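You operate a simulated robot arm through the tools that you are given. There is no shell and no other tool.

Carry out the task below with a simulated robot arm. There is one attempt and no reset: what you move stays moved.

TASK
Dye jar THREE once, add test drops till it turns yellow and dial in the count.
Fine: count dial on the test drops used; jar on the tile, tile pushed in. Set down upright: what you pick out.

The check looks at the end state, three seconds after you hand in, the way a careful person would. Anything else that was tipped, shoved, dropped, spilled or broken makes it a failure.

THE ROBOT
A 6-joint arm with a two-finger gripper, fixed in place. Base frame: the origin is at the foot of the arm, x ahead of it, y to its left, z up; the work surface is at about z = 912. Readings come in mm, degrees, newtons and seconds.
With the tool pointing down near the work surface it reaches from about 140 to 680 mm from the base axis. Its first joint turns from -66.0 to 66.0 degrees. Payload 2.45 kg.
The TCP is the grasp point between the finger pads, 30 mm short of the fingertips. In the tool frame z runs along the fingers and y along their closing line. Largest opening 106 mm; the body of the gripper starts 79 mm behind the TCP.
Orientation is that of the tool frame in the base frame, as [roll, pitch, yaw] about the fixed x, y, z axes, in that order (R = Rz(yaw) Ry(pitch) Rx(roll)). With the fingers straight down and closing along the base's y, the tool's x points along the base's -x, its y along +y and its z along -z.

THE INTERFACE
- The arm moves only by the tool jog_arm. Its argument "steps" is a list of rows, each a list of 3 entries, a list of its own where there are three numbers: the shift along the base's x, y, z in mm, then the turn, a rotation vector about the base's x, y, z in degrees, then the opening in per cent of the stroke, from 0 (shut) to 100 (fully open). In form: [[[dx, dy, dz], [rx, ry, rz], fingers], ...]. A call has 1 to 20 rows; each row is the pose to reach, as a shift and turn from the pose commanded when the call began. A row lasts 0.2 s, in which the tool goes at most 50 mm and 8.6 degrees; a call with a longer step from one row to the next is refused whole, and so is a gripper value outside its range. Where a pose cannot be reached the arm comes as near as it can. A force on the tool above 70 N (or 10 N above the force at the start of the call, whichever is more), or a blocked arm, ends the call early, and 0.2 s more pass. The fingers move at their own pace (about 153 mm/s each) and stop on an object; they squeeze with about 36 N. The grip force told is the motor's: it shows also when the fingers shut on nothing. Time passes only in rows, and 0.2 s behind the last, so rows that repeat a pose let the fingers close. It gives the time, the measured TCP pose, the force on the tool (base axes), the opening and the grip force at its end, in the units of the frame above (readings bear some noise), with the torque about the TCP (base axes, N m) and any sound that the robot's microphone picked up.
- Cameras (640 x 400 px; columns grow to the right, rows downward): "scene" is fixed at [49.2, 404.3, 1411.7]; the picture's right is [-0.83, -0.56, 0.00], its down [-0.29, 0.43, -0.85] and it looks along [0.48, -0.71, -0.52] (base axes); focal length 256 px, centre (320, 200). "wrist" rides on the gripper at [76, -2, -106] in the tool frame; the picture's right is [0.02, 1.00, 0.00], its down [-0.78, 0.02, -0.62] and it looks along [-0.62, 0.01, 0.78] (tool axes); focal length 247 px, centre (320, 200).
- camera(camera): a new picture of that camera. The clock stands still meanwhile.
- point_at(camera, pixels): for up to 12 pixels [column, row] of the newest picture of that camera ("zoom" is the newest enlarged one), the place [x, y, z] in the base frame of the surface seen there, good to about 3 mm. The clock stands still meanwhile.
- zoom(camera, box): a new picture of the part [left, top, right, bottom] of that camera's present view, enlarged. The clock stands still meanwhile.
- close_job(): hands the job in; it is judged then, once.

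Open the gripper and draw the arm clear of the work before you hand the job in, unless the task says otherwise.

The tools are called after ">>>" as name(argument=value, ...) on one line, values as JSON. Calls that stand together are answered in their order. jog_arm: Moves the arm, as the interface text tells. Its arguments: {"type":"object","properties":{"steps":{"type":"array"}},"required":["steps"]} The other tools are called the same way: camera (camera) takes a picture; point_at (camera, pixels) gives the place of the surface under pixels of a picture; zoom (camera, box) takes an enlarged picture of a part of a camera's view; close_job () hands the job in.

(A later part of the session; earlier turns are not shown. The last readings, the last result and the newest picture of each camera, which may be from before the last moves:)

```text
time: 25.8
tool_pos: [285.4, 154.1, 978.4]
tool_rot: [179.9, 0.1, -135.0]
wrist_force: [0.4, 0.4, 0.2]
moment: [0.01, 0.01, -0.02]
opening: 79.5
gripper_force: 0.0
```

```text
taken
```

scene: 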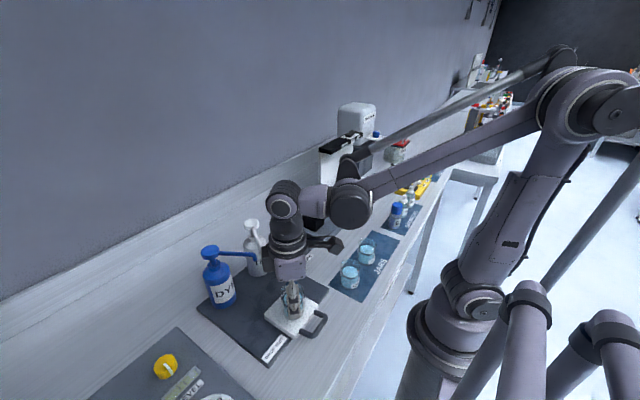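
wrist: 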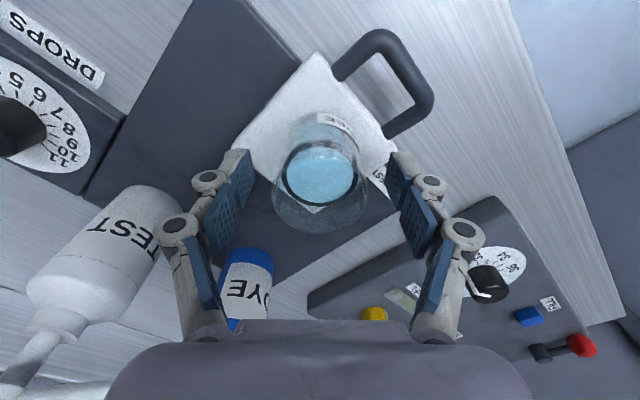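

The jar stands free on the tile. I rise straight up clear of it, then turn back to square and go above the handle.

>>> jog_arm(steps=[[[0, 0, 20], [0, 0, 0], 75], [[0, 0, 50], [0, 0, 0], 75], [[0, 0, 90], [0, 0, 0], 75], [[0, 0, 130], [0, 0, 0], 75], [[0, 0, 165], [0, 0, 0], 80], [[-10, 0, 165], [0, 0, -8], 85], [[-20, 0, 165], [0, 0, -16], 85], [[-30, 0, 165], [0, 0, -24], 85], [[-45, 0, 165], [0, 0, -32], 85], [[-55, 0, 165], [0, 0, -40], 85], [[-63, 0, 165], [0, 0, -45], 85], [[-63, 0, 165], [0, 0, -45], 85]])

>>> camera(camera="wrist")

>>> camera(camera="scene")

```text
time: 28.4
tool_pos: [221.4, 155.4, 1144.4]
tool_rot: [179.9, 0.0, 179.9]
wrist_force: [0.9, 0.0, 0.4]
moment: [-0.01, 0.01, -0.01]
opening: 90.1
gripper_force: 0.0
```

```text
taken
```

wrist: 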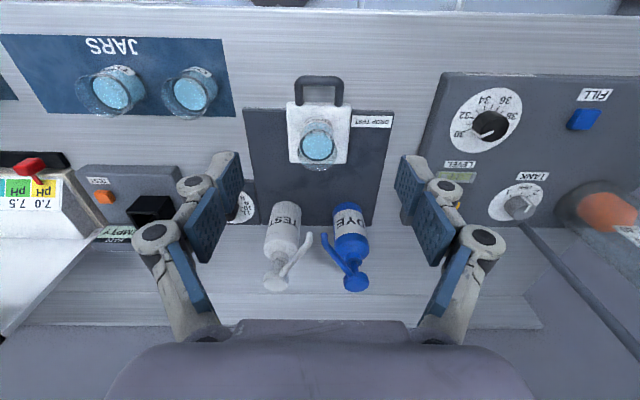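

```text
taken
```

scene: 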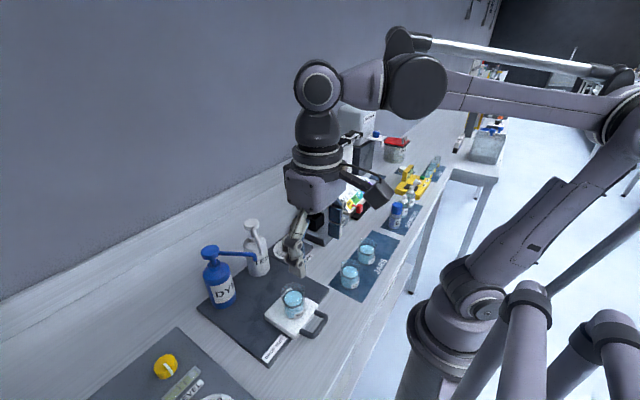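

The jar stands on the tile at wrist (317,138). I zoom and measure its place against the spouts.

>>> zoom(camera="wrist", box=[250, 70, 390, 190])

>>> point_at(camera="wrist", pixels=[[317, 148], [305, 148], [330, 148], [317, 138], [317, 158], [319, 76], [290, 105], [346, 105], [291, 161], [346, 161], [309, 236], [324, 236]])

>>> zoom(camera="scene", box=[255, 270, 335, 350])

```text
3.33 times, centred on (320, 130) of wrist
```

zoom: 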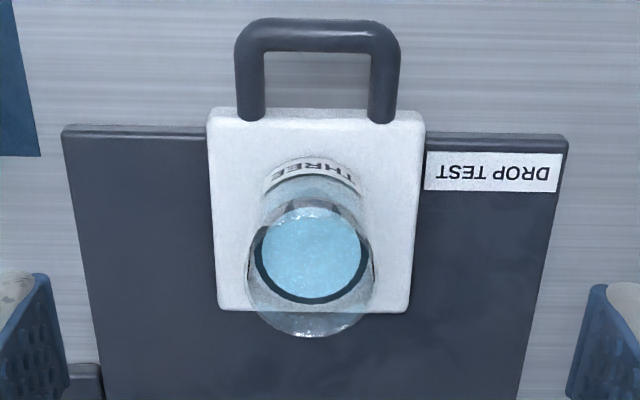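

```text
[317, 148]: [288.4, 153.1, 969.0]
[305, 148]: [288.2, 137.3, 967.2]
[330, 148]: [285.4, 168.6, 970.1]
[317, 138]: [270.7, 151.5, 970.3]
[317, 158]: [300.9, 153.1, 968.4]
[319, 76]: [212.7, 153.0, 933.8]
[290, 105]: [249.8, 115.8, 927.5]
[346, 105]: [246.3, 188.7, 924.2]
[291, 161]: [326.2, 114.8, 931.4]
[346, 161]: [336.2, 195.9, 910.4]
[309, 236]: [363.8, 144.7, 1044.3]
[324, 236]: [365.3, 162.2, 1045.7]
```

```text
5.00 times, centred on (295, 310) of scene
```

zoom: 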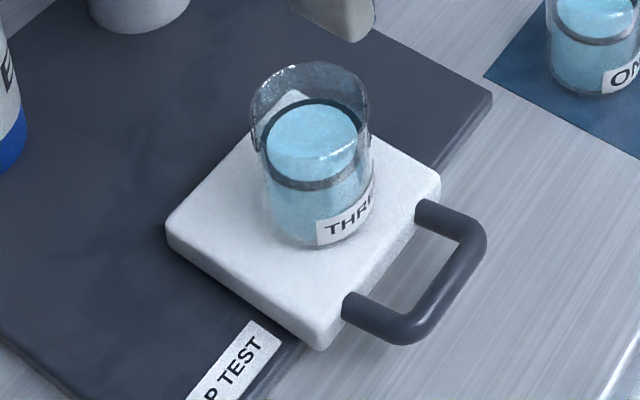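

The jar is upright at about (286,153.5) on the tile. I lower around the handle again with open fingers.

>>> jog_arm(steps=[[[1.8, 0, -40], [0, 0, 0], 85], [[1.8, 0, -80], [0, 0, 0], 85], [[1.8, 0, -120], [0, 0, 0], 85], [[1.8, 0, -155], [0, 0, 0], 85], [[1.8, 0, -182], [0, 0, 0], 85], [[1.8, 0, -194.5], [0, 0, 0], 85], [[1.8, 0, -194.5], [0, 0, 0], 85]])

>>> camera(camera="wrist")

```text
time: 30.0
tool_pos: [225.2, 155.3, 949.0]
tool_rot: [179.9, 0.0, 180.0]
wrist_force: [0.8, -0.4, 1.3]
moment: [0.01, -0.01, 0.03]
opening: 90.2
gripper_force: 0.0
```

```text
taken
```

wrist: 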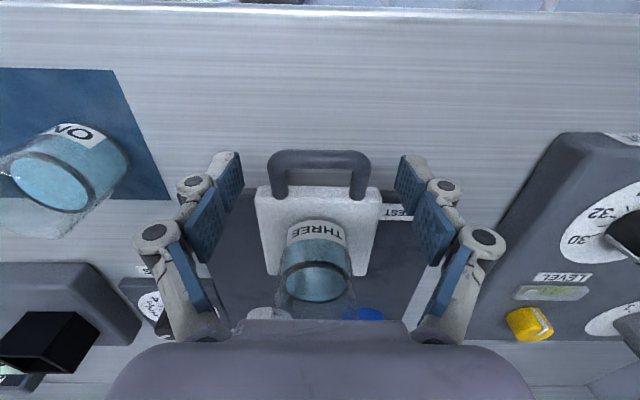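

Fingers straddle the handle evenly again. I close on it.

>>> jog_arm(steps=[[[0, 0, 0], [0, 0, 0], 70], [[0, 0, 0], [0, 0, 0], 60], [[0, 0, 0], [0, 0, 0], 50], [[0, 0, 0], [0, 0, 0], 45], [[0, 0, 0], [0, 0, 0], 45]])

>>> camera(camera="wrist")

```text
time: 31.2
tool_pos: [225.1, 154.8, 949.6]
tool_rot: [179.9, 0.1, 180.0]
wrist_force: [0.5, -4.8, 9.7]
moment: [-0.34, 0.11, -0.01]
opening: 60.0
gripper_force: 44.7
```

```text
taken
```

wrist: 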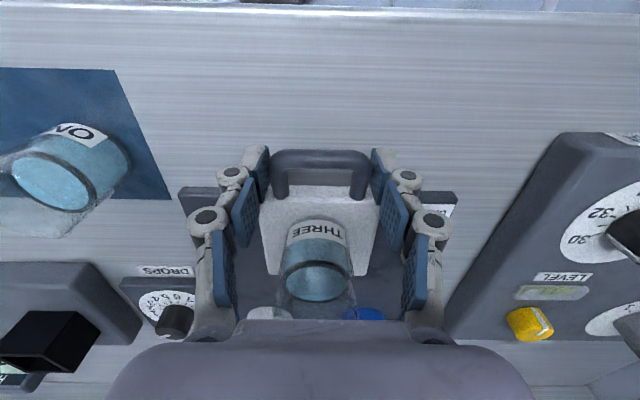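

The handle is held. I push the tile in slowly by 80 mm with soft ramps so the jar stays put.

>>> jog_arm(steps=[[[1, 0, 0], [0, 0, 0], 45], [[3, 0, 0], [0, 0, 0], 45], [[7, 0, 0], [0, 0, 0], 45], [[12, 0, 0], [0, 0, 0], 45], [[18, 0, 0], [0, 0, 0], 45], [[24, 0, 0], [0, 0, 0], 45], [[30, 0, 0], [0, 0, 0], 45], [[36, 0, 0], [0, 0, 0], 45], [[42, 0, 0], [0, 0, 0], 45], [[48, 0, 0], [0, 0, 0], 45], [[54, 0, 0], [0, 0, 0], 45], [[60, 0, 0], [0, 0, 0], 45], [[65, 0, 0], [0, 0, 0], 45], [[70, 0, 0], [0, 0, 0], 45], [[74, 0, 0], [0, 0, 0], 45], [[77, 0, 0], [0, 0, 0], 45], [[79, 0, 0], [0, 0, 0], 45], [[80, 0, 0], [0, 0, 0], 45]])

>>> camera(camera="wrist")

>>> camera(camera="scene")

```text
time: 35.0
tool_pos: [304.9, 154.6, 949.4]
tool_rot: [179.9, 0.1, 180.0]
wrist_force: [-0.7, 7.7, 4.7]
moment: [-0.16, 0.42, 0.19]
opening: 60.0
gripper_force: 45.2
```

```text
taken
```

wrist: 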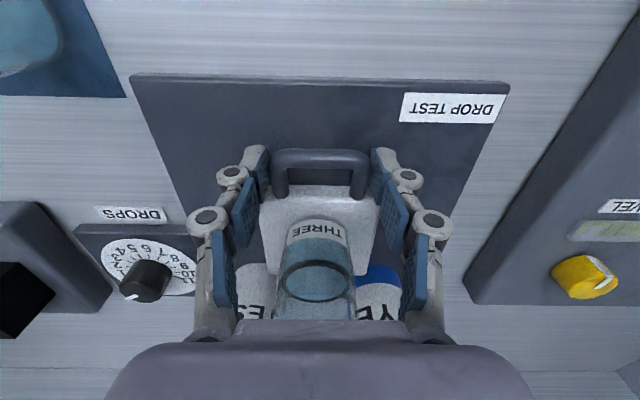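

```text
taken
```

scene: 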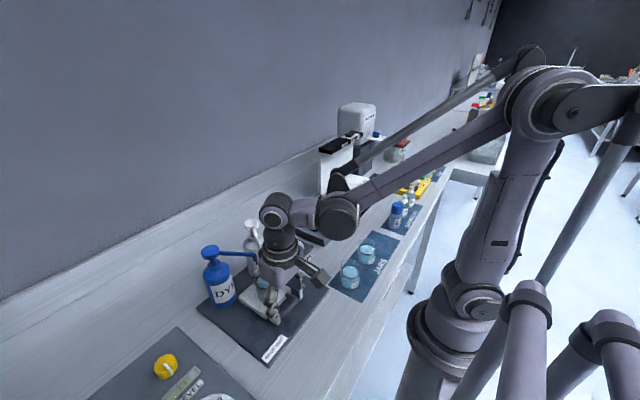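

No force in x, so the tile may not be against its stop yet. I push on in 1 mm steps and watch the force.

>>> jog_arm(steps=[[[1, 0, 0], [0, 0, 0], 45], [[2, 0, 0], [0, 0, 0], 45], [[3, 0, 0], [0, 0, 0], 45], [[3, 0, 0], [0, 0, 0], 45]])

>>> zoom(camera="scene", box=[190, 230, 310, 340])

```text
time: 36.0
tool_pos: [306.0, 155.2, 949.8]
tool_rot: [179.9, 0.0, 180.0]
wrist_force: [-14.0, 6.7, 21.0]
moment: [0.17, -0.06, -0.08]
opening: 59.8
gripper_force: 45.1
```

```text
3.64 times, centred on (250, 285) of scene
```

zoom: 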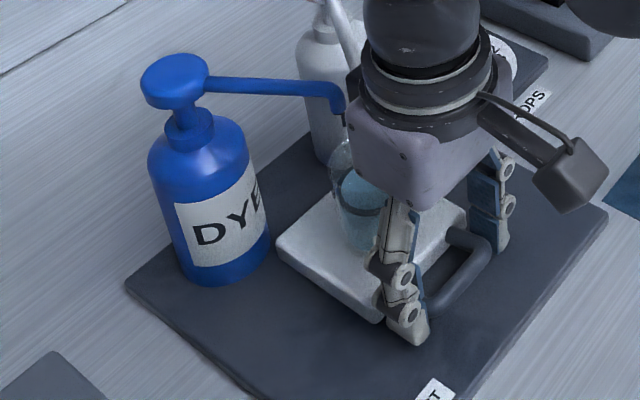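

A 14 N stop force shows the tile is fully in. I release the handle and rise straight up.

>>> jog_arm(steps=[[[0, 0, 0], [0, 0, 0], 55], [[0, 0, 0], [0, 0, 0], 70], [[0, 0, 0], [0, 0, 0], 85], [[0, 0, 0], [0, 0, 0], 85], [[-4, 0, 20], [0, 0, 0], 85], [[-10, 0, 60], [0, 0, 0], 85], [[-20, 0, 105], [0, 0, 0], 85], [[-30, 0, 150], [0, 0, 0], 85], [[-40, 0, 190], [0, 0, 0], 85], [[-40, 0, 200], [0, 0, 0], 85]])

>>> camera(camera="wrist")

>>> camera(camera="scene")

```text
time: 38.2
tool_pos: [266.6, 152.8, 1150.5]
tool_rot: [179.9, 0.1, -180.0]
wrist_force: [0.3, 0.5, 0.8]
moment: [-0.02, 0.0, -0.02]
opening: 90.1
gripper_force: 0.1
```

```text
taken
```

wrist: 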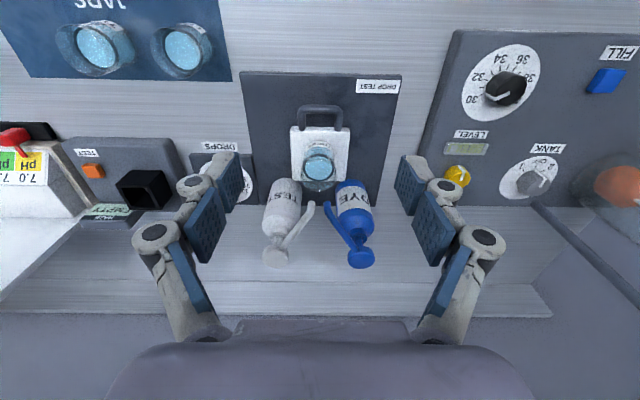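

```text
taken
```

scene: 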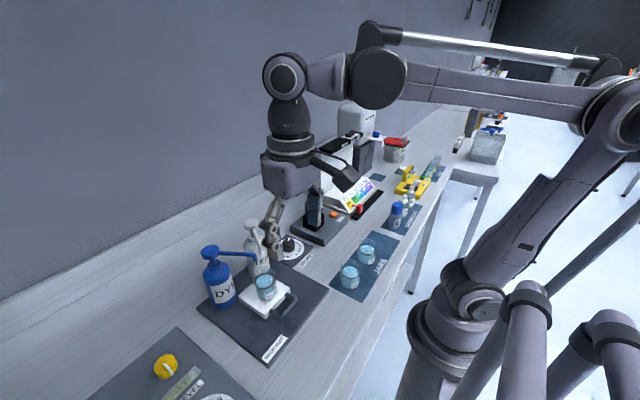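

>>> zoom(camera="scene", box=[190, 210, 310, 330])

>>> point_at(camera="wrist", pixels=[[310, 205], [327, 205], [318, 166], [308, 166], [328, 166], [318, 158], [318, 175], [275, 258], [361, 258], [275, 262], [361, 250], [275, 250]])

>>> zoom(camera="wrist", box=[240, 90, 400, 280])

>>> point_at(camera="scene", pixels=[[210, 248], [203, 250], [217, 250], [210, 254], [250, 221], [245, 223], [256, 223], [250, 227]])

```text
3.33 times, centred on (250, 270) of scene
```

zoom: 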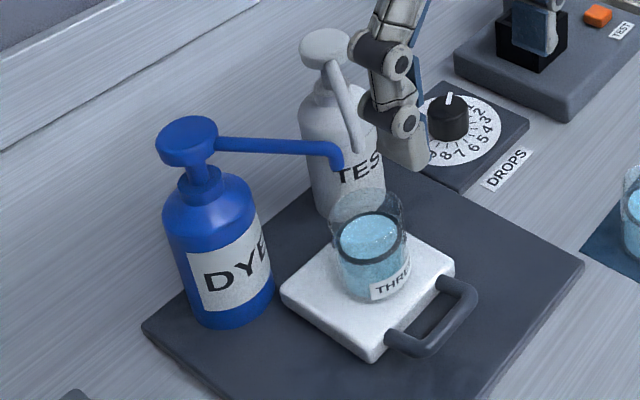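

```text
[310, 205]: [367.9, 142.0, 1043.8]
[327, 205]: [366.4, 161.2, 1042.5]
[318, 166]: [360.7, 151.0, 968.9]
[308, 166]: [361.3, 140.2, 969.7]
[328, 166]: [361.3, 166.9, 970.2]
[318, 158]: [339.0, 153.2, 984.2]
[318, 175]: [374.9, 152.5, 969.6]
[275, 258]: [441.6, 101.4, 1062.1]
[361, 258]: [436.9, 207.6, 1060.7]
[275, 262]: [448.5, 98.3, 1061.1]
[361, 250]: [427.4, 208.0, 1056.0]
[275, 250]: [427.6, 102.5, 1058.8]
```

```text
2.11 times, centred on (320, 185) of wrist
```

zoom: 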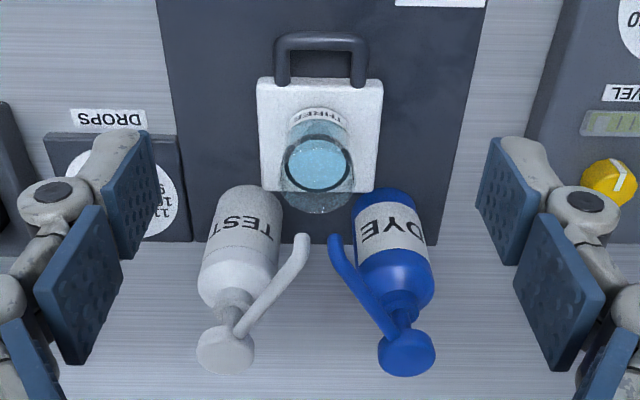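

```text
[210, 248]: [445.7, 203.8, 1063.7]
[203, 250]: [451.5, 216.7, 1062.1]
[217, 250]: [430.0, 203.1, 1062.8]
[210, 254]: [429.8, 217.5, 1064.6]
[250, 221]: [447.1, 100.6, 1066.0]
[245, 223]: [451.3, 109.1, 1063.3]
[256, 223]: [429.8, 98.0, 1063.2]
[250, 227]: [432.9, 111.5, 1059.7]
```

Jar THREE's centre is about (364,153.5) under both spout tips (y≈143 and 162), pump heads at about DYE (440,208) and TEST (440,103), tops at z≈1063. I close the fingers and go above the DYE pump head.

>>> jog_arm(steps=[[[30, 10, 0], [0, 0, 0], 50], [[65, 22, 0], [0, 0, 0], 20], [[105, 35, 0], [0, 0, 0], 0], [[140, 46, 0], [0, 0, 0], 0], [[165, 52, 0], [0, 0, 0], 0], [[174, 54, 0], [0, 0, 0], 0], [[174, 54, -15], [0, 0, 0], 0], [[174, 54, -30], [0, 0, 0], 0], [[174, 54, -30], [0, 0, 0], 0]])

>>> camera(camera="wrist")

>>> zoom(camera="scene", box=[170, 190, 310, 330])

```text
time: 40.2
tool_pos: [439.4, 207.1, 1119.7]
tool_rot: [179.9, 0.1, 180.0]
wrist_force: [0.0, 1.0, 0.7]
moment: [-0.01, 0.02, -0.01]
opening: 0.0
gripper_force: 28.9
```

```text
taken
```

wrist: 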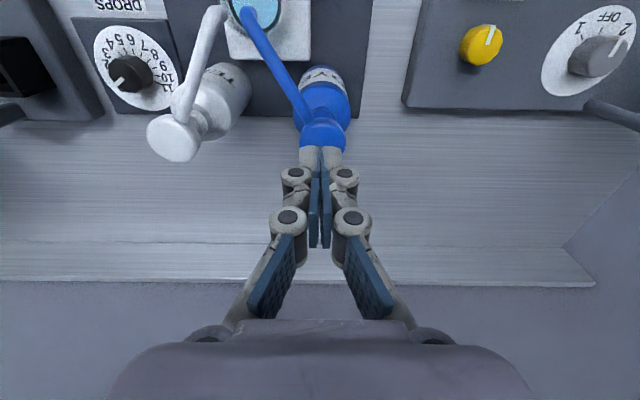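

```text
2.86 times, centred on (240, 260) of scene
```

zoom: 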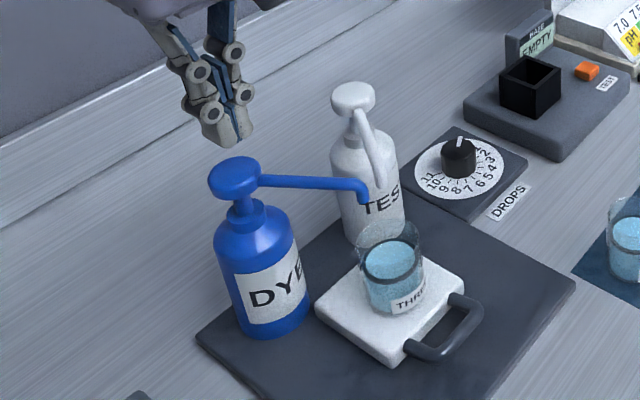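

The fingertips are lined up over the DYE head. I descend slowly until contact and a slight press, watching force and sound.

>>> jog_arm(steps=[[[0, 0, -10], [0, 0, 0], 0], [[0, 0, -20], [0, 0, 0], 0], [[0, 0, -24], [0, 0, 0], 0], [[0, 0, -26], [0, 0, 0], 0], [[0, 0, -28], [0, 0, 0], 0]])

>>> zoom(camera="scene", box=[180, 220, 300, 330])

```text
time: 41.4
tool_pos: [440.1, 208.7, 1091.3]
tool_rot: [179.9, 0.1, -179.9]
wrist_force: [-0.1, 0.5, -0.2]
moment: [0.01, 0.02, -0.03]
opening: 0.0
gripper_force: 28.5
```

```text
3.64 times, centred on (240, 275) of scene
```

zoom: 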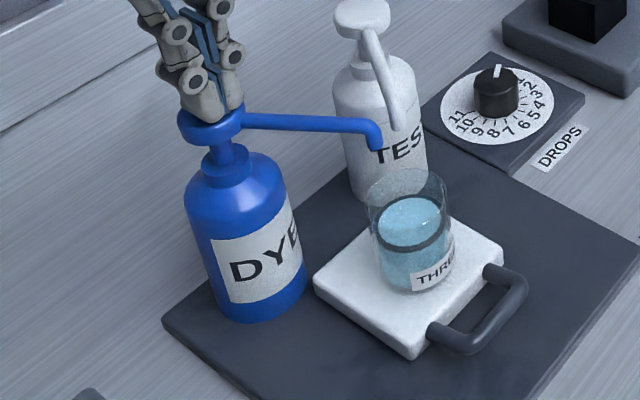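

Still no contact force with the tip at z≈1061. I press on down in 2 mm steps.

>>> jog_arm(steps=[[[0, 0, -2], [0, 0, 0], 0], [[0, 0, -4], [0, 0, 0], 0], [[0, 0, -6], [0, 0, 0], 0]])

>>> zoom(camera="scene", box=[180, 220, 300, 330])

```text
time: 42.2
tool_pos: [441.1, 210.0, 1083.8]
tool_rot: [179.9, 0.2, 180.0]
wrist_force: [0.9, 0.4, 2.4]
moment: [-0.03, -0.02, 0.02]
opening: 6.0
gripper_force: 28.4
```

```text
3.64 times, centred on (240, 275) of scene
```

zoom: 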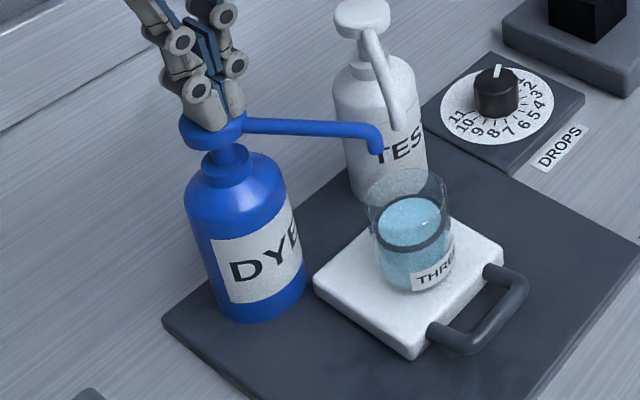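

The head has moved down a little with 2.4 N, and the fingers spread to 6 mm. I look from the wrist camera before pressing further.

>>> zoom(camera="wrist", box=[220, 80, 420, 280])

>>> zoom(camera="scene", box=[190, 215, 240, 275])

```text
2.00 times, centred on (320, 180) of wrist
```

zoom: 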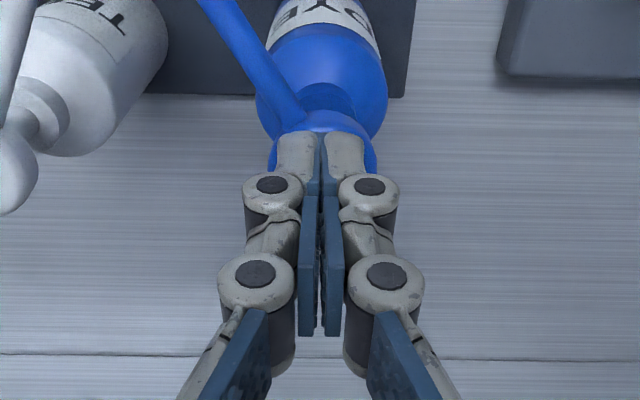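

```text
6.67 times, centred on (215, 245) of scene
```

zoom: 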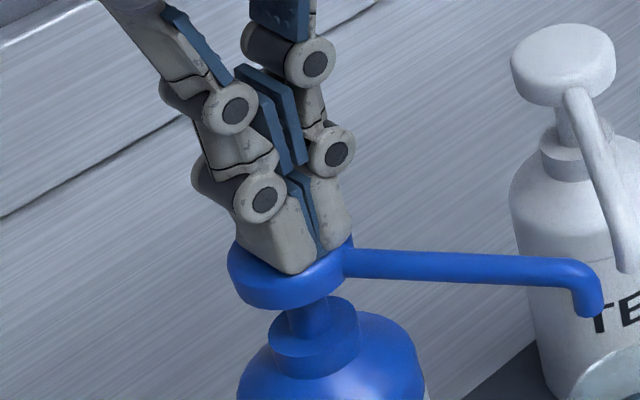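

The tips sit squarely on the blue head and it has gone down ~7 mm with little force and no sound yet. I press further in 2 mm steps.

>>> jog_arm(steps=[[[0, 0, -2], [0, 0, 0], 0], [[0, 0, -4], [0, 0, 0], 0]])

>>> zoom(camera="scene", box=[180, 220, 300, 330])

```text
time: 42.8
tool_pos: [439.9, 208.4, 1079.9]
tool_rot: [180.0, 0.1, -180.0]
wrist_force: [-0.2, 1.9, 4.5]
moment: [0.06, 0.07, 0.0]
opening: 6.0
gripper_force: 28.4
```

```text
3.64 times, centred on (240, 275) of scene
```

zoom: 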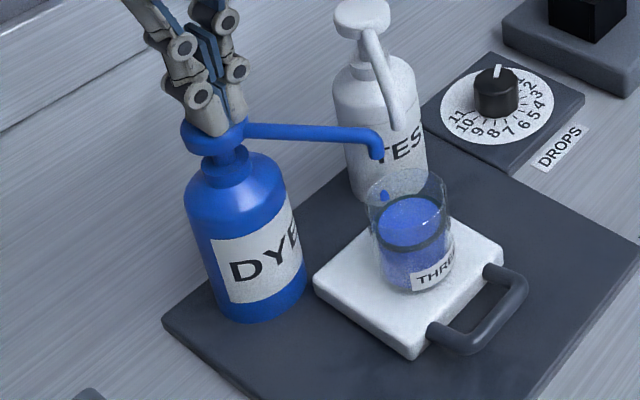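

The dye drop has fallen and the jar's liquid turned deep blue. I lift straight up off the DYE pump.

>>> jog_arm(steps=[[[0, 0, 5], [0, 0, 0], 0], [[0, 0, 20], [0, 0, 0], 0], [[0, 0, 45], [0, 0, 0], 0], [[0, 0, 60], [0, 0, 0], 0], [[0, 0, 60], [0, 0, 0], 0]])

>>> zoom(camera="scene", box=[180, 200, 320, 330])

```text
time: 44.0
tool_pos: [440.7, 209.2, 1141.6]
tool_rot: [179.9, 0.1, 180.0]
wrist_force: [-0.1, -1.3, 0.7]
moment: [0.02, 0.0, 0.01]
opening: 0.2
gripper_force: 28.2
```

```text
3.08 times, centred on (250, 265) of scene
```

zoom: 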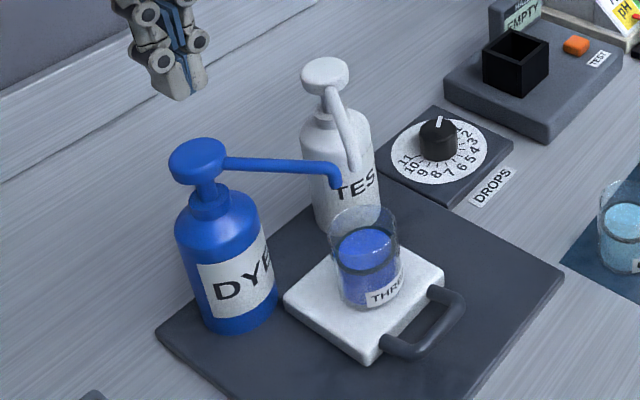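

The DYE head has sprung back; the jar is deep blue. I move over to the TEST pump head at about (440,103).

>>> jog_arm(steps=[[[0, -25, 0], [0, 0, 0], 0], [[0, -60, 0], [0, 0, 0], 0], [[0, -90, 0], [0, 0, 0], 0], [[0, -105.5, 0], [0, 0, 0], 0], [[0, -105.5, -20], [0, 0, 0], 0], [[0, -105.5, -20], [0, 0, 0], 0]])

>>> camera(camera="wrist")

>>> zoom(camera="scene", box=[200, 190, 320, 300])

```text
time: 45.4
tool_pos: [439.5, 103.5, 1120.5]
tool_rot: [179.9, 0.1, -180.0]
wrist_force: [0.0, 0.4, 0.1]
moment: [-0.01, 0.03, 0.02]
opening: 0.2
gripper_force: 28.7
```

```text
taken
```

wrist: 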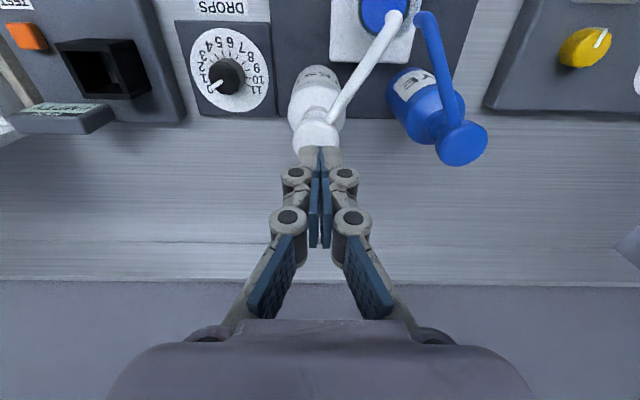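

```text
3.64 times, centred on (260, 245) of scene
```

zoom: 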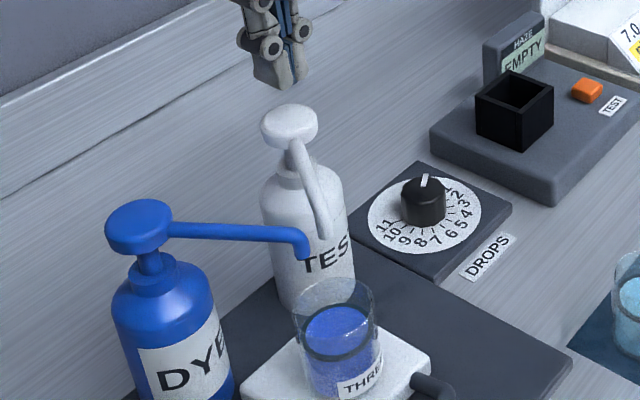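

The TEST head is centred near column 316, so I shift 2 mm in -y. Then I make the first TEST press down to TCP z≈1080 as with the dye, and look.

>>> jog_arm(steps=[[[0, -2, 0], [0, 0, 0], 0], [[0, -2, -12], [0, 0, 0], 0], [[0, -2, -22], [0, 0, 0], 0], [[0, -2, -27], [0, 0, 0], 0], [[0, -2, -31], [0, 0, 0], 0], [[0, -2, -34], [0, 0, 0], 0], [[0, -2, -36], [0, 0, 0], 0]])

>>> zoom(camera="scene", box=[200, 200, 320, 320])

```text
time: 47.0
tool_pos: [440.8, 101.1, 1084.8]
tool_rot: [179.8, 0.1, 180.0]
wrist_force: [0.7, 1.4, 2.7]
moment: [0.04, -0.03, -0.02]
opening: 6.2
gripper_force: 29.3
```

```text
3.33 times, centred on (260, 260) of scene
```

zoom: 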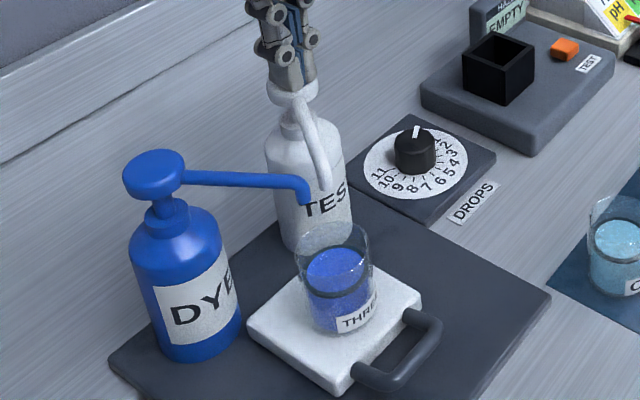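

No drop yet at z≈1085, like the dye pump at that depth. I press 4 mm further.

>>> jog_arm(steps=[[[0, 0, -2], [0, 0, 0], 0], [[0, 0, -4], [0, 0, 0], 0]])

>>> zoom(camera="scene", box=[200, 200, 320, 320])

```text
time: 47.6
tool_pos: [440.3, 101.9, 1081.8]
tool_rot: [180.0, 0.1, -179.9]
wrist_force: [-1.9, 0.3, 3.0]
moment: [0.01, 0.06, -0.02]
opening: 6.1
gripper_force: 29.1
```

```text
3.33 times, centred on (260, 260) of scene
```

zoom: 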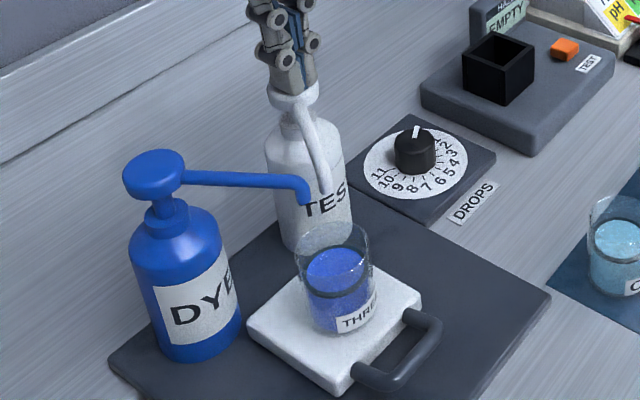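

No colour change or drop is visible yet. I zoom closely on the spout and the jar to look for a drop.

>>> zoom(camera="scene", box=[235, 235, 285, 305])

>>> zoom(camera="wrist", box=[270, 0, 480, 160])

```text
5.71 times, centred on (260, 270) of scene
```

zoom: 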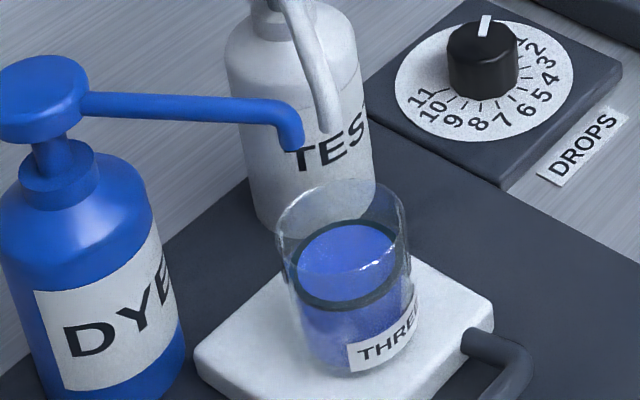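

```text
2.50 times, centred on (375, 80) of wrist
```

zoom: 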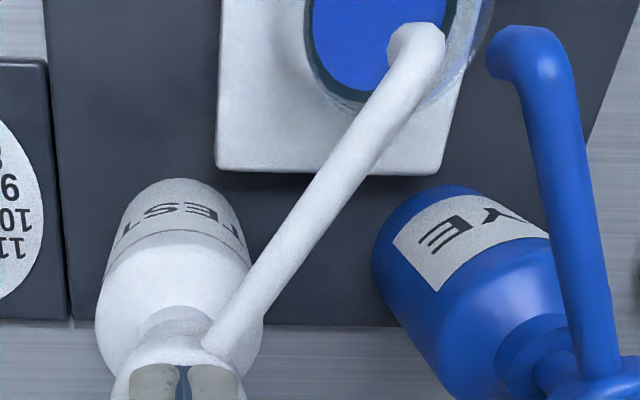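

No drop seen so far. Staying within this same press, I go deeper so that it is certainly a full stroke, and watch.

>>> jog_arm(steps=[[[0, 0, -2], [0, 0, 0], 0]])

>>> zoom(camera="scene", box=[225, 220, 295, 305])

```text
time: 48.0
tool_pos: [441.3, 101.7, 1078.1]
tool_rot: [179.9, 0.1, 179.9]
wrist_force: [-1.8, -1.1, 5.3]
moment: [-0.04, 0.07, 0.0]
opening: 6.0
gripper_force: 28.1
```

```text
4.71 times, centred on (260, 262) of scene
```

zoom: 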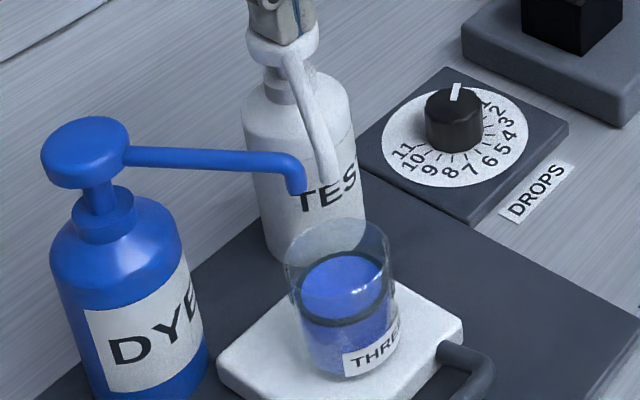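

Still nothing visible at z≈1078. I press another 2 mm.

>>> jog_arm(steps=[[[0, 0, -2], [0, 0, 0], 0]])

>>> zoom(camera="scene", box=[225, 220, 295, 305])

```text
time: 48.4
tool_pos: [441.7, 101.4, 1077.6]
tool_rot: [-180.0, 0.0, 179.9]
wrist_force: [-2.4, -2.3, 10.6]
moment: [-0.09, 0.08, 0.0]
opening: 6.0
gripper_force: 28.7
```

```text
4.71 times, centred on (260, 262) of scene
```

zoom: 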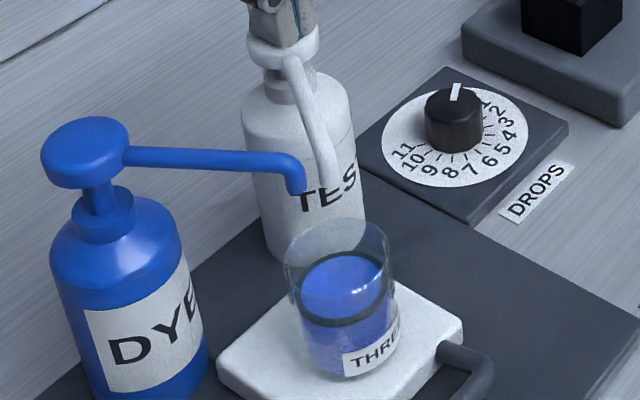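

The force rose to 10.6 N: the pump has bottomed, a full first stroke. I release it fully and check the jar colour.

>>> jog_arm(steps=[[[0, 0, 6], [0, 0, 0], 0], [[0, 0, 14], [0, 0, 0], 0], [[0, 0, 24], [0, 0, 0], 0], [[0, 0, 24], [0, 0, 0], 0]])

>>> zoom(camera="scene", box=[225, 220, 295, 305])

```text
time: 49.4
tool_pos: [442.1, 101.6, 1102.1]
tool_rot: [180.0, 0.1, -180.0]
wrist_force: [0.0, 0.4, -0.4]
moment: [0.0, 0.0, 0.02]
opening: 0.0
gripper_force: 28.2
```

```text
4.71 times, centred on (260, 262) of scene
```

zoom: 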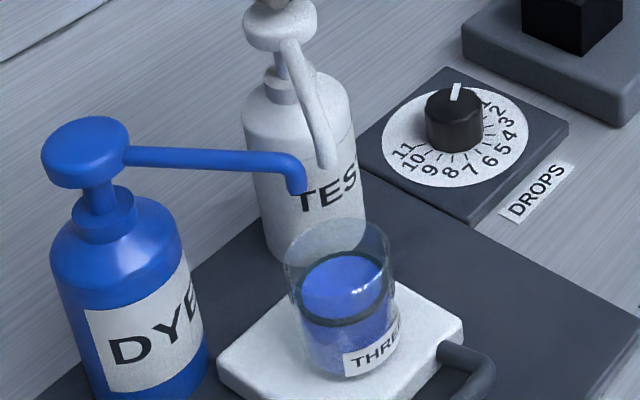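

The head sprung back, liquid still blue after press 1. For press 2 I go down near the trigger depth first, then pass it in small steps trying to see the drop fall.

>>> jog_arm(steps=[[[0, 0, -8], [0, 0, 0], 0], [[0, 0, -14], [0, 0, 0], 0], [[0, 0, -18], [0, 0, 0], 0]])

>>> zoom(camera="scene", box=[225, 220, 295, 305])

>>> jog_arm(steps=[[[0, 0, -1.5], [0, 0, 0], 0]])

>>> zoom(camera="scene", box=[225, 220, 295, 305])

```text
time: 50.2
tool_pos: [441.7, 102.8, 1084.3]
tool_rot: [179.9, 0.1, -179.9]
wrist_force: [0.0, 0.7, 3.9]
moment: [0.01, 0.01, -0.02]
opening: 6.0
gripper_force: 28.5
```

```text
4.71 times, centred on (260, 262) of scene
```

zoom: 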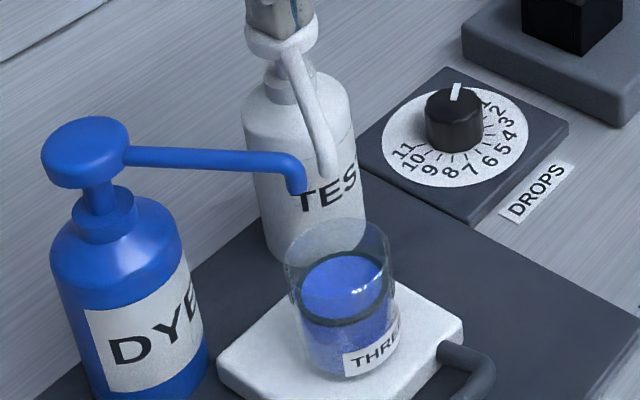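

```text
time: 50.6
tool_pos: [441.5, 102.3, 1082.6]
tool_rot: [179.9, 0.2, 180.0]
wrist_force: [0.6, 1.5, 3.9]
moment: [0.04, 0.02, -0.03]
opening: 5.7
gripper_force: 28.6
```

```text
4.71 times, centred on (260, 262) of scene
```

zoom: 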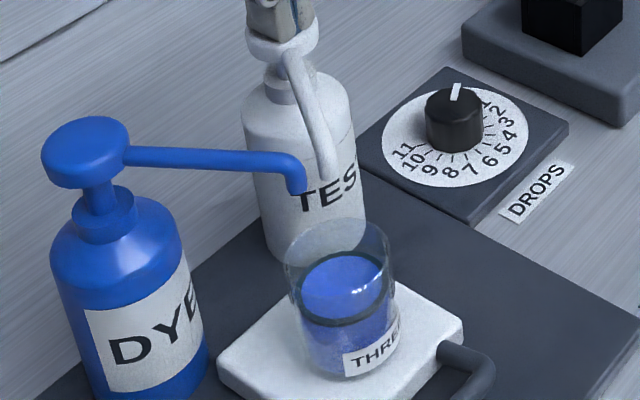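

The head is now just above the trigger depth with no drop. I take further small steps down, looking after each.

>>> jog_arm(steps=[[[0, 0, -1], [0, 0, 0], 0]])

>>> zoom(camera="scene", box=[225, 220, 295, 305])

>>> jog_arm(steps=[[[0, 0, -1], [0, 0, 0], 0]])

>>> zoom(camera="scene", box=[225, 220, 295, 305])

>>> jog_arm(steps=[[[0, 0, -1], [0, 0, 0], 0]])

>>> zoom(camera="scene", box=[225, 220, 295, 305])

```text
time: 51.0
tool_pos: [441.2, 101.6, 1080.9]
tool_rot: [179.9, 0.2, 180.0]
wrist_force: [0.7, 2.3, 5.4]
moment: [0.06, -0.01, -0.03]
opening: 6.0
gripper_force: 28.2
```

```text
4.71 times, centred on (260, 262) of scene
```

zoom: 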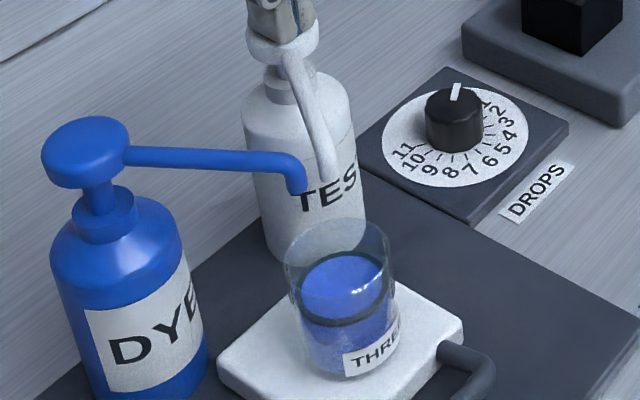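

```text
time: 51.4
tool_pos: [440.2, 101.1, 1080.3]
tool_rot: [179.9, 0.2, -179.9]
wrist_force: [0.7, 1.8, 5.7]
moment: [0.07, -0.02, -0.02]
opening: 6.0
gripper_force: 28.5
```

```text
4.71 times, centred on (260, 262) of scene
```

zoom: 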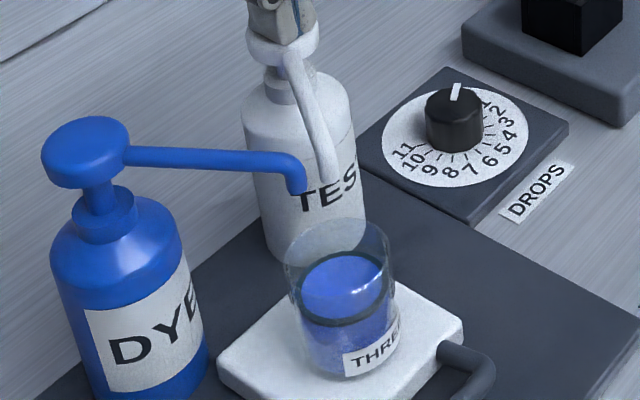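

```text
time: 51.8
tool_pos: [441.5, 100.3, 1078.1]
tool_rot: [179.9, 0.2, -179.9]
wrist_force: [-1.9, 1.9, 6.1]
moment: [0.06, 0.08, 0.0]
opening: 6.1
gripper_force: 28.6
```

```text
4.71 times, centred on (260, 262) of scene
```

zoom: 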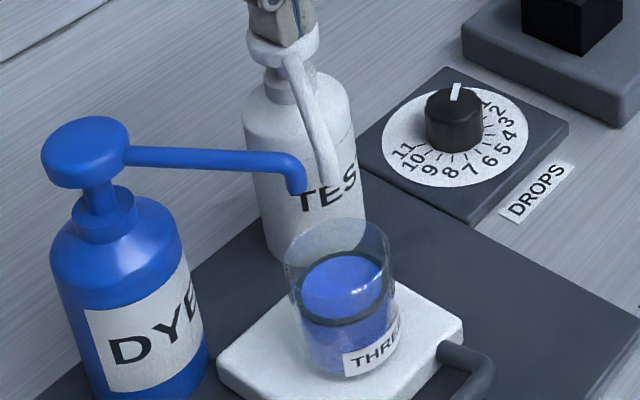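

No visible drop; test drops may be clear or fall between pictures. I complete this second stroke to the bottom and release fully.

>>> jog_arm(steps=[[[0, 0, -1.5], [0, 0, 0], 0]])

>>> zoom(camera="scene", box=[245, 245, 285, 295])

>>> jog_arm(steps=[[[0, 0, 6], [0, 0, 0], 0], [[0, 0, 14], [0, 0, 0], 0], [[0, 0, 24], [0, 0, 0], 0], [[0, 0, 24], [0, 0, 0], 0]])

>>> zoom(camera="scene", box=[245, 245, 285, 295])

```text
time: 52.2
tool_pos: [440.1, 99.7, 1078.2]
tool_rot: [179.9, 0.3, -180.0]
wrist_force: [-1.8, 1.3, 12.3]
moment: [0.05, 0.04, 0.03]
opening: 6.1
gripper_force: 28.4
```

```text
8.00 times, centred on (265, 270) of scene
```

zoom: 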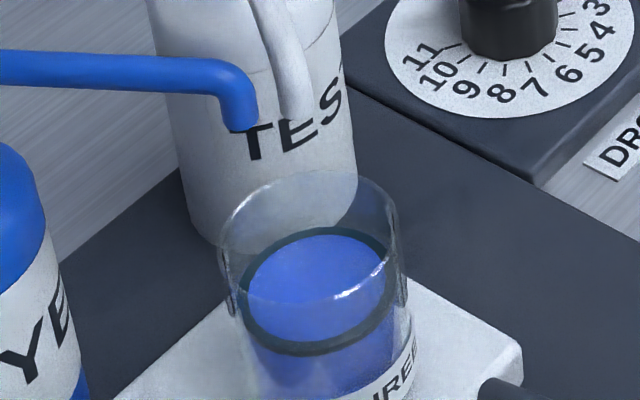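

```text
time: 53.2
tool_pos: [440.4, 100.3, 1100.1]
tool_rot: [179.9, 0.0, 179.9]
wrist_force: [-1.4, 0.9, 0.1]
moment: [0.01, 0.01, 0.03]
opening: 0.0
gripper_force: 28.4
```

```text
8.00 times, centred on (265, 270) of scene
```

zoom: 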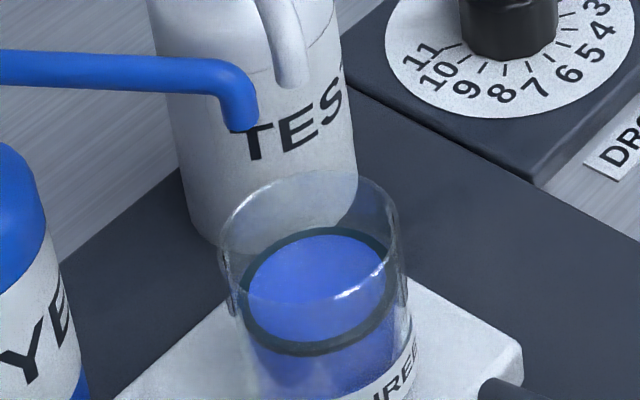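

Still blue after two full strokes. For press 3 I make a quicker single stroke so that the picture comes right at the moment the drop should be falling.

>>> jog_arm(steps=[[[0, 0, -14], [0, 0, 0], 0], [[0, 0, -22.5], [0, 0, 0], 0]])

>>> zoom(camera="scene", box=[245, 245, 285, 295])

```text
time: 53.8
tool_pos: [440.3, 101.2, 1079.2]
tool_rot: [-180.0, 0.1, 180.0]
wrist_force: [-2.1, -2.4, 6.7]
moment: [-0.08, 0.08, 0.04]
opening: 6.3
gripper_force: 28.7
```

```text
8.00 times, centred on (265, 270) of scene
```

zoom: 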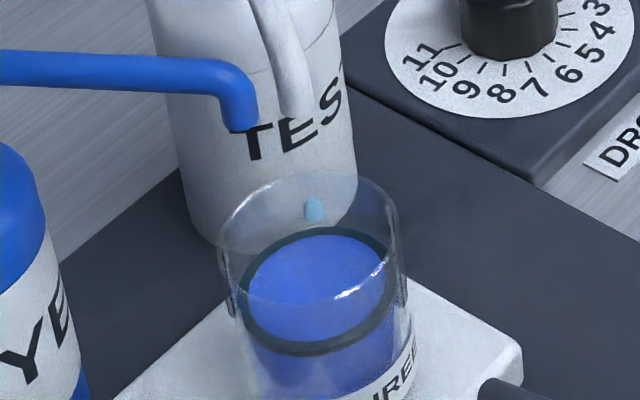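

The picture caught a light-blue test drop falling at (314,210): press 3 gave one drop. I release fully and check the colour.

>>> jog_arm(steps=[[[0, 0, 6], [0, 0, 0], 0], [[0, 0, 14], [0, 0, 0], 0], [[0, 0, 22.5], [0, 0, 0], 0], [[0, 0, 22.5], [0, 0, 0], 0]])

>>> zoom(camera="scene", box=[245, 245, 285, 295])

```text
time: 54.8
tool_pos: [441.2, 100.0, 1101.0]
tool_rot: [179.8, 0.1, 180.0]
wrist_force: [0.5, 0.0, 1.0]
moment: [0.0, 0.0, -0.02]
opening: 0.1
gripper_force: 29.0
```

```text
8.00 times, centred on (265, 270) of scene
```

zoom: 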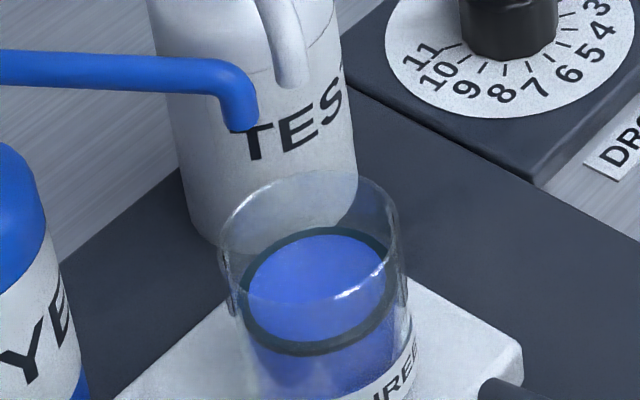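

Still blue after 3 drops. Press 4 with the same quick stroke.

>>> jog_arm(steps=[[[0, 0, -14], [0, 0, 0], 0], [[0, 0, -22.5], [0, 0, 0], 0]])

>>> zoom(camera="scene", box=[245, 245, 285, 295])

```text
time: 55.4
tool_pos: [440.4, 101.1, 1077.8]
tool_rot: [179.9, 0.1, 179.9]
wrist_force: [0.1, -1.1, 7.9]
moment: [-0.01, 0.01, -0.04]
opening: 6.0
gripper_force: 29.0
```

```text
8.00 times, centred on (265, 270) of scene
```

zoom: 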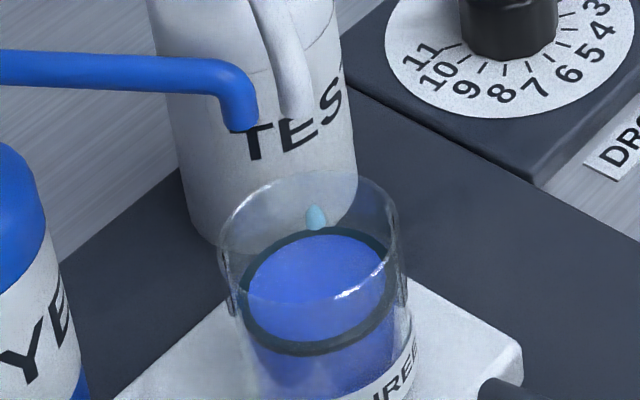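

Drop 4 is seen falling at (317,217). I release and check.

>>> jog_arm(steps=[[[0, 0, 6], [0, 0, 0], 0], [[0, 0, 14], [0, 0, 0], 0], [[0, 0, 22.5], [0, 0, 0], 0], [[0, 0, 22.5], [0, 0, 0], 0]])

>>> zoom(camera="scene", box=[245, 245, 285, 295])

```text
time: 56.4
tool_pos: [441.8, 101.5, 1099.7]
tool_rot: [179.9, 0.1, 180.0]
wrist_force: [-0.6, 0.4, 0.3]
moment: [0.04, -0.03, -0.03]
opening: 0.1
gripper_force: 27.9
```

```text
8.00 times, centred on (265, 270) of scene
```

zoom: 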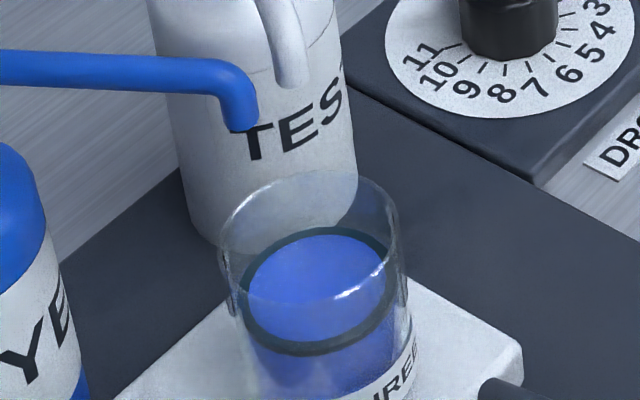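

Still blue after 4. Press 5.

>>> jog_arm(steps=[[[0, 0, -14], [0, 0, 0], 0], [[0, 0, -22.5], [0, 0, 0], 0]])

>>> zoom(camera="scene", box=[245, 245, 285, 295])

```text
time: 57.0
tool_pos: [440.8, 101.2, 1077.3]
tool_rot: [179.9, 0.2, 180.0]
wrist_force: [1.4, 0.5, 5.5]
moment: [0.0, -0.02, -0.01]
opening: 6.0
gripper_force: 28.9
```

```text
8.00 times, centred on (265, 270) of scene
```

zoom: 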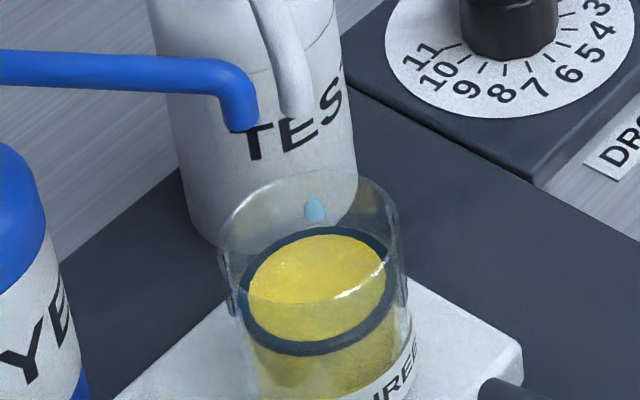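

The liquid turned yellow with drop 5 (drop still seen at (314,208)). So the count is 5; I release the pump, rise clear, and confirm.

>>> jog_arm(steps=[[[0, 0, 6], [0, 0, 0], 0], [[0, 0, 14], [0, 0, 0], 0], [[0, 0, 30], [0, 0, 0], 0], [[0, 0, 60], [0, 0, 0], 0], [[0, 0, 75], [0, 0, 0], 0], [[-10, -30, 75], [0, 0, 0], 0], [[-20, -65, 75], [0, 0, 0], 0], [[-30, -95, 75], [0, 0, 0], 20], [[-35, -98, 55], [0, 0, 0], 40], [[-35, -98, 35], [0, 0, 0], 50], [[-35, -98, 30], [0, 0, 0], 50]])

>>> camera(camera="wrist")

>>> zoom(camera="scene", box=[190, 200, 330, 330])

```text
time: 59.4
tool_pos: [406.6, 2.3, 1108.0]
tool_rot: [179.9, 0.1, 179.9]
wrist_force: [1.0, 0.5, 0.3]
moment: [0.0, -0.04, -0.01]
opening: 53.3
gripper_force: 0.0
```

```text
taken
```

wrist: 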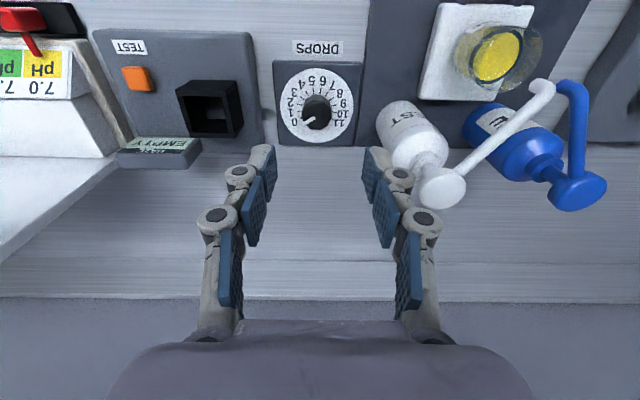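

```text
3.08 times, centred on (260, 265) of scene
```

zoom: 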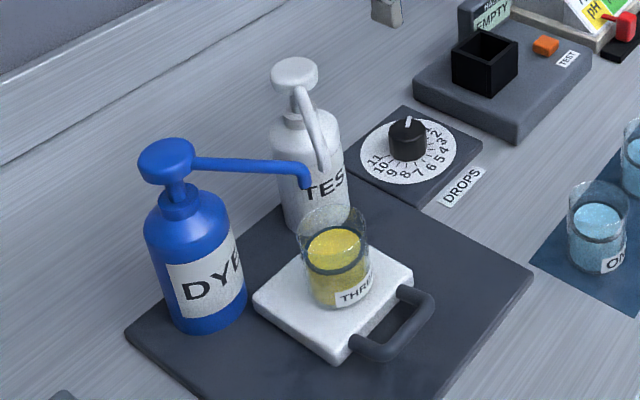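

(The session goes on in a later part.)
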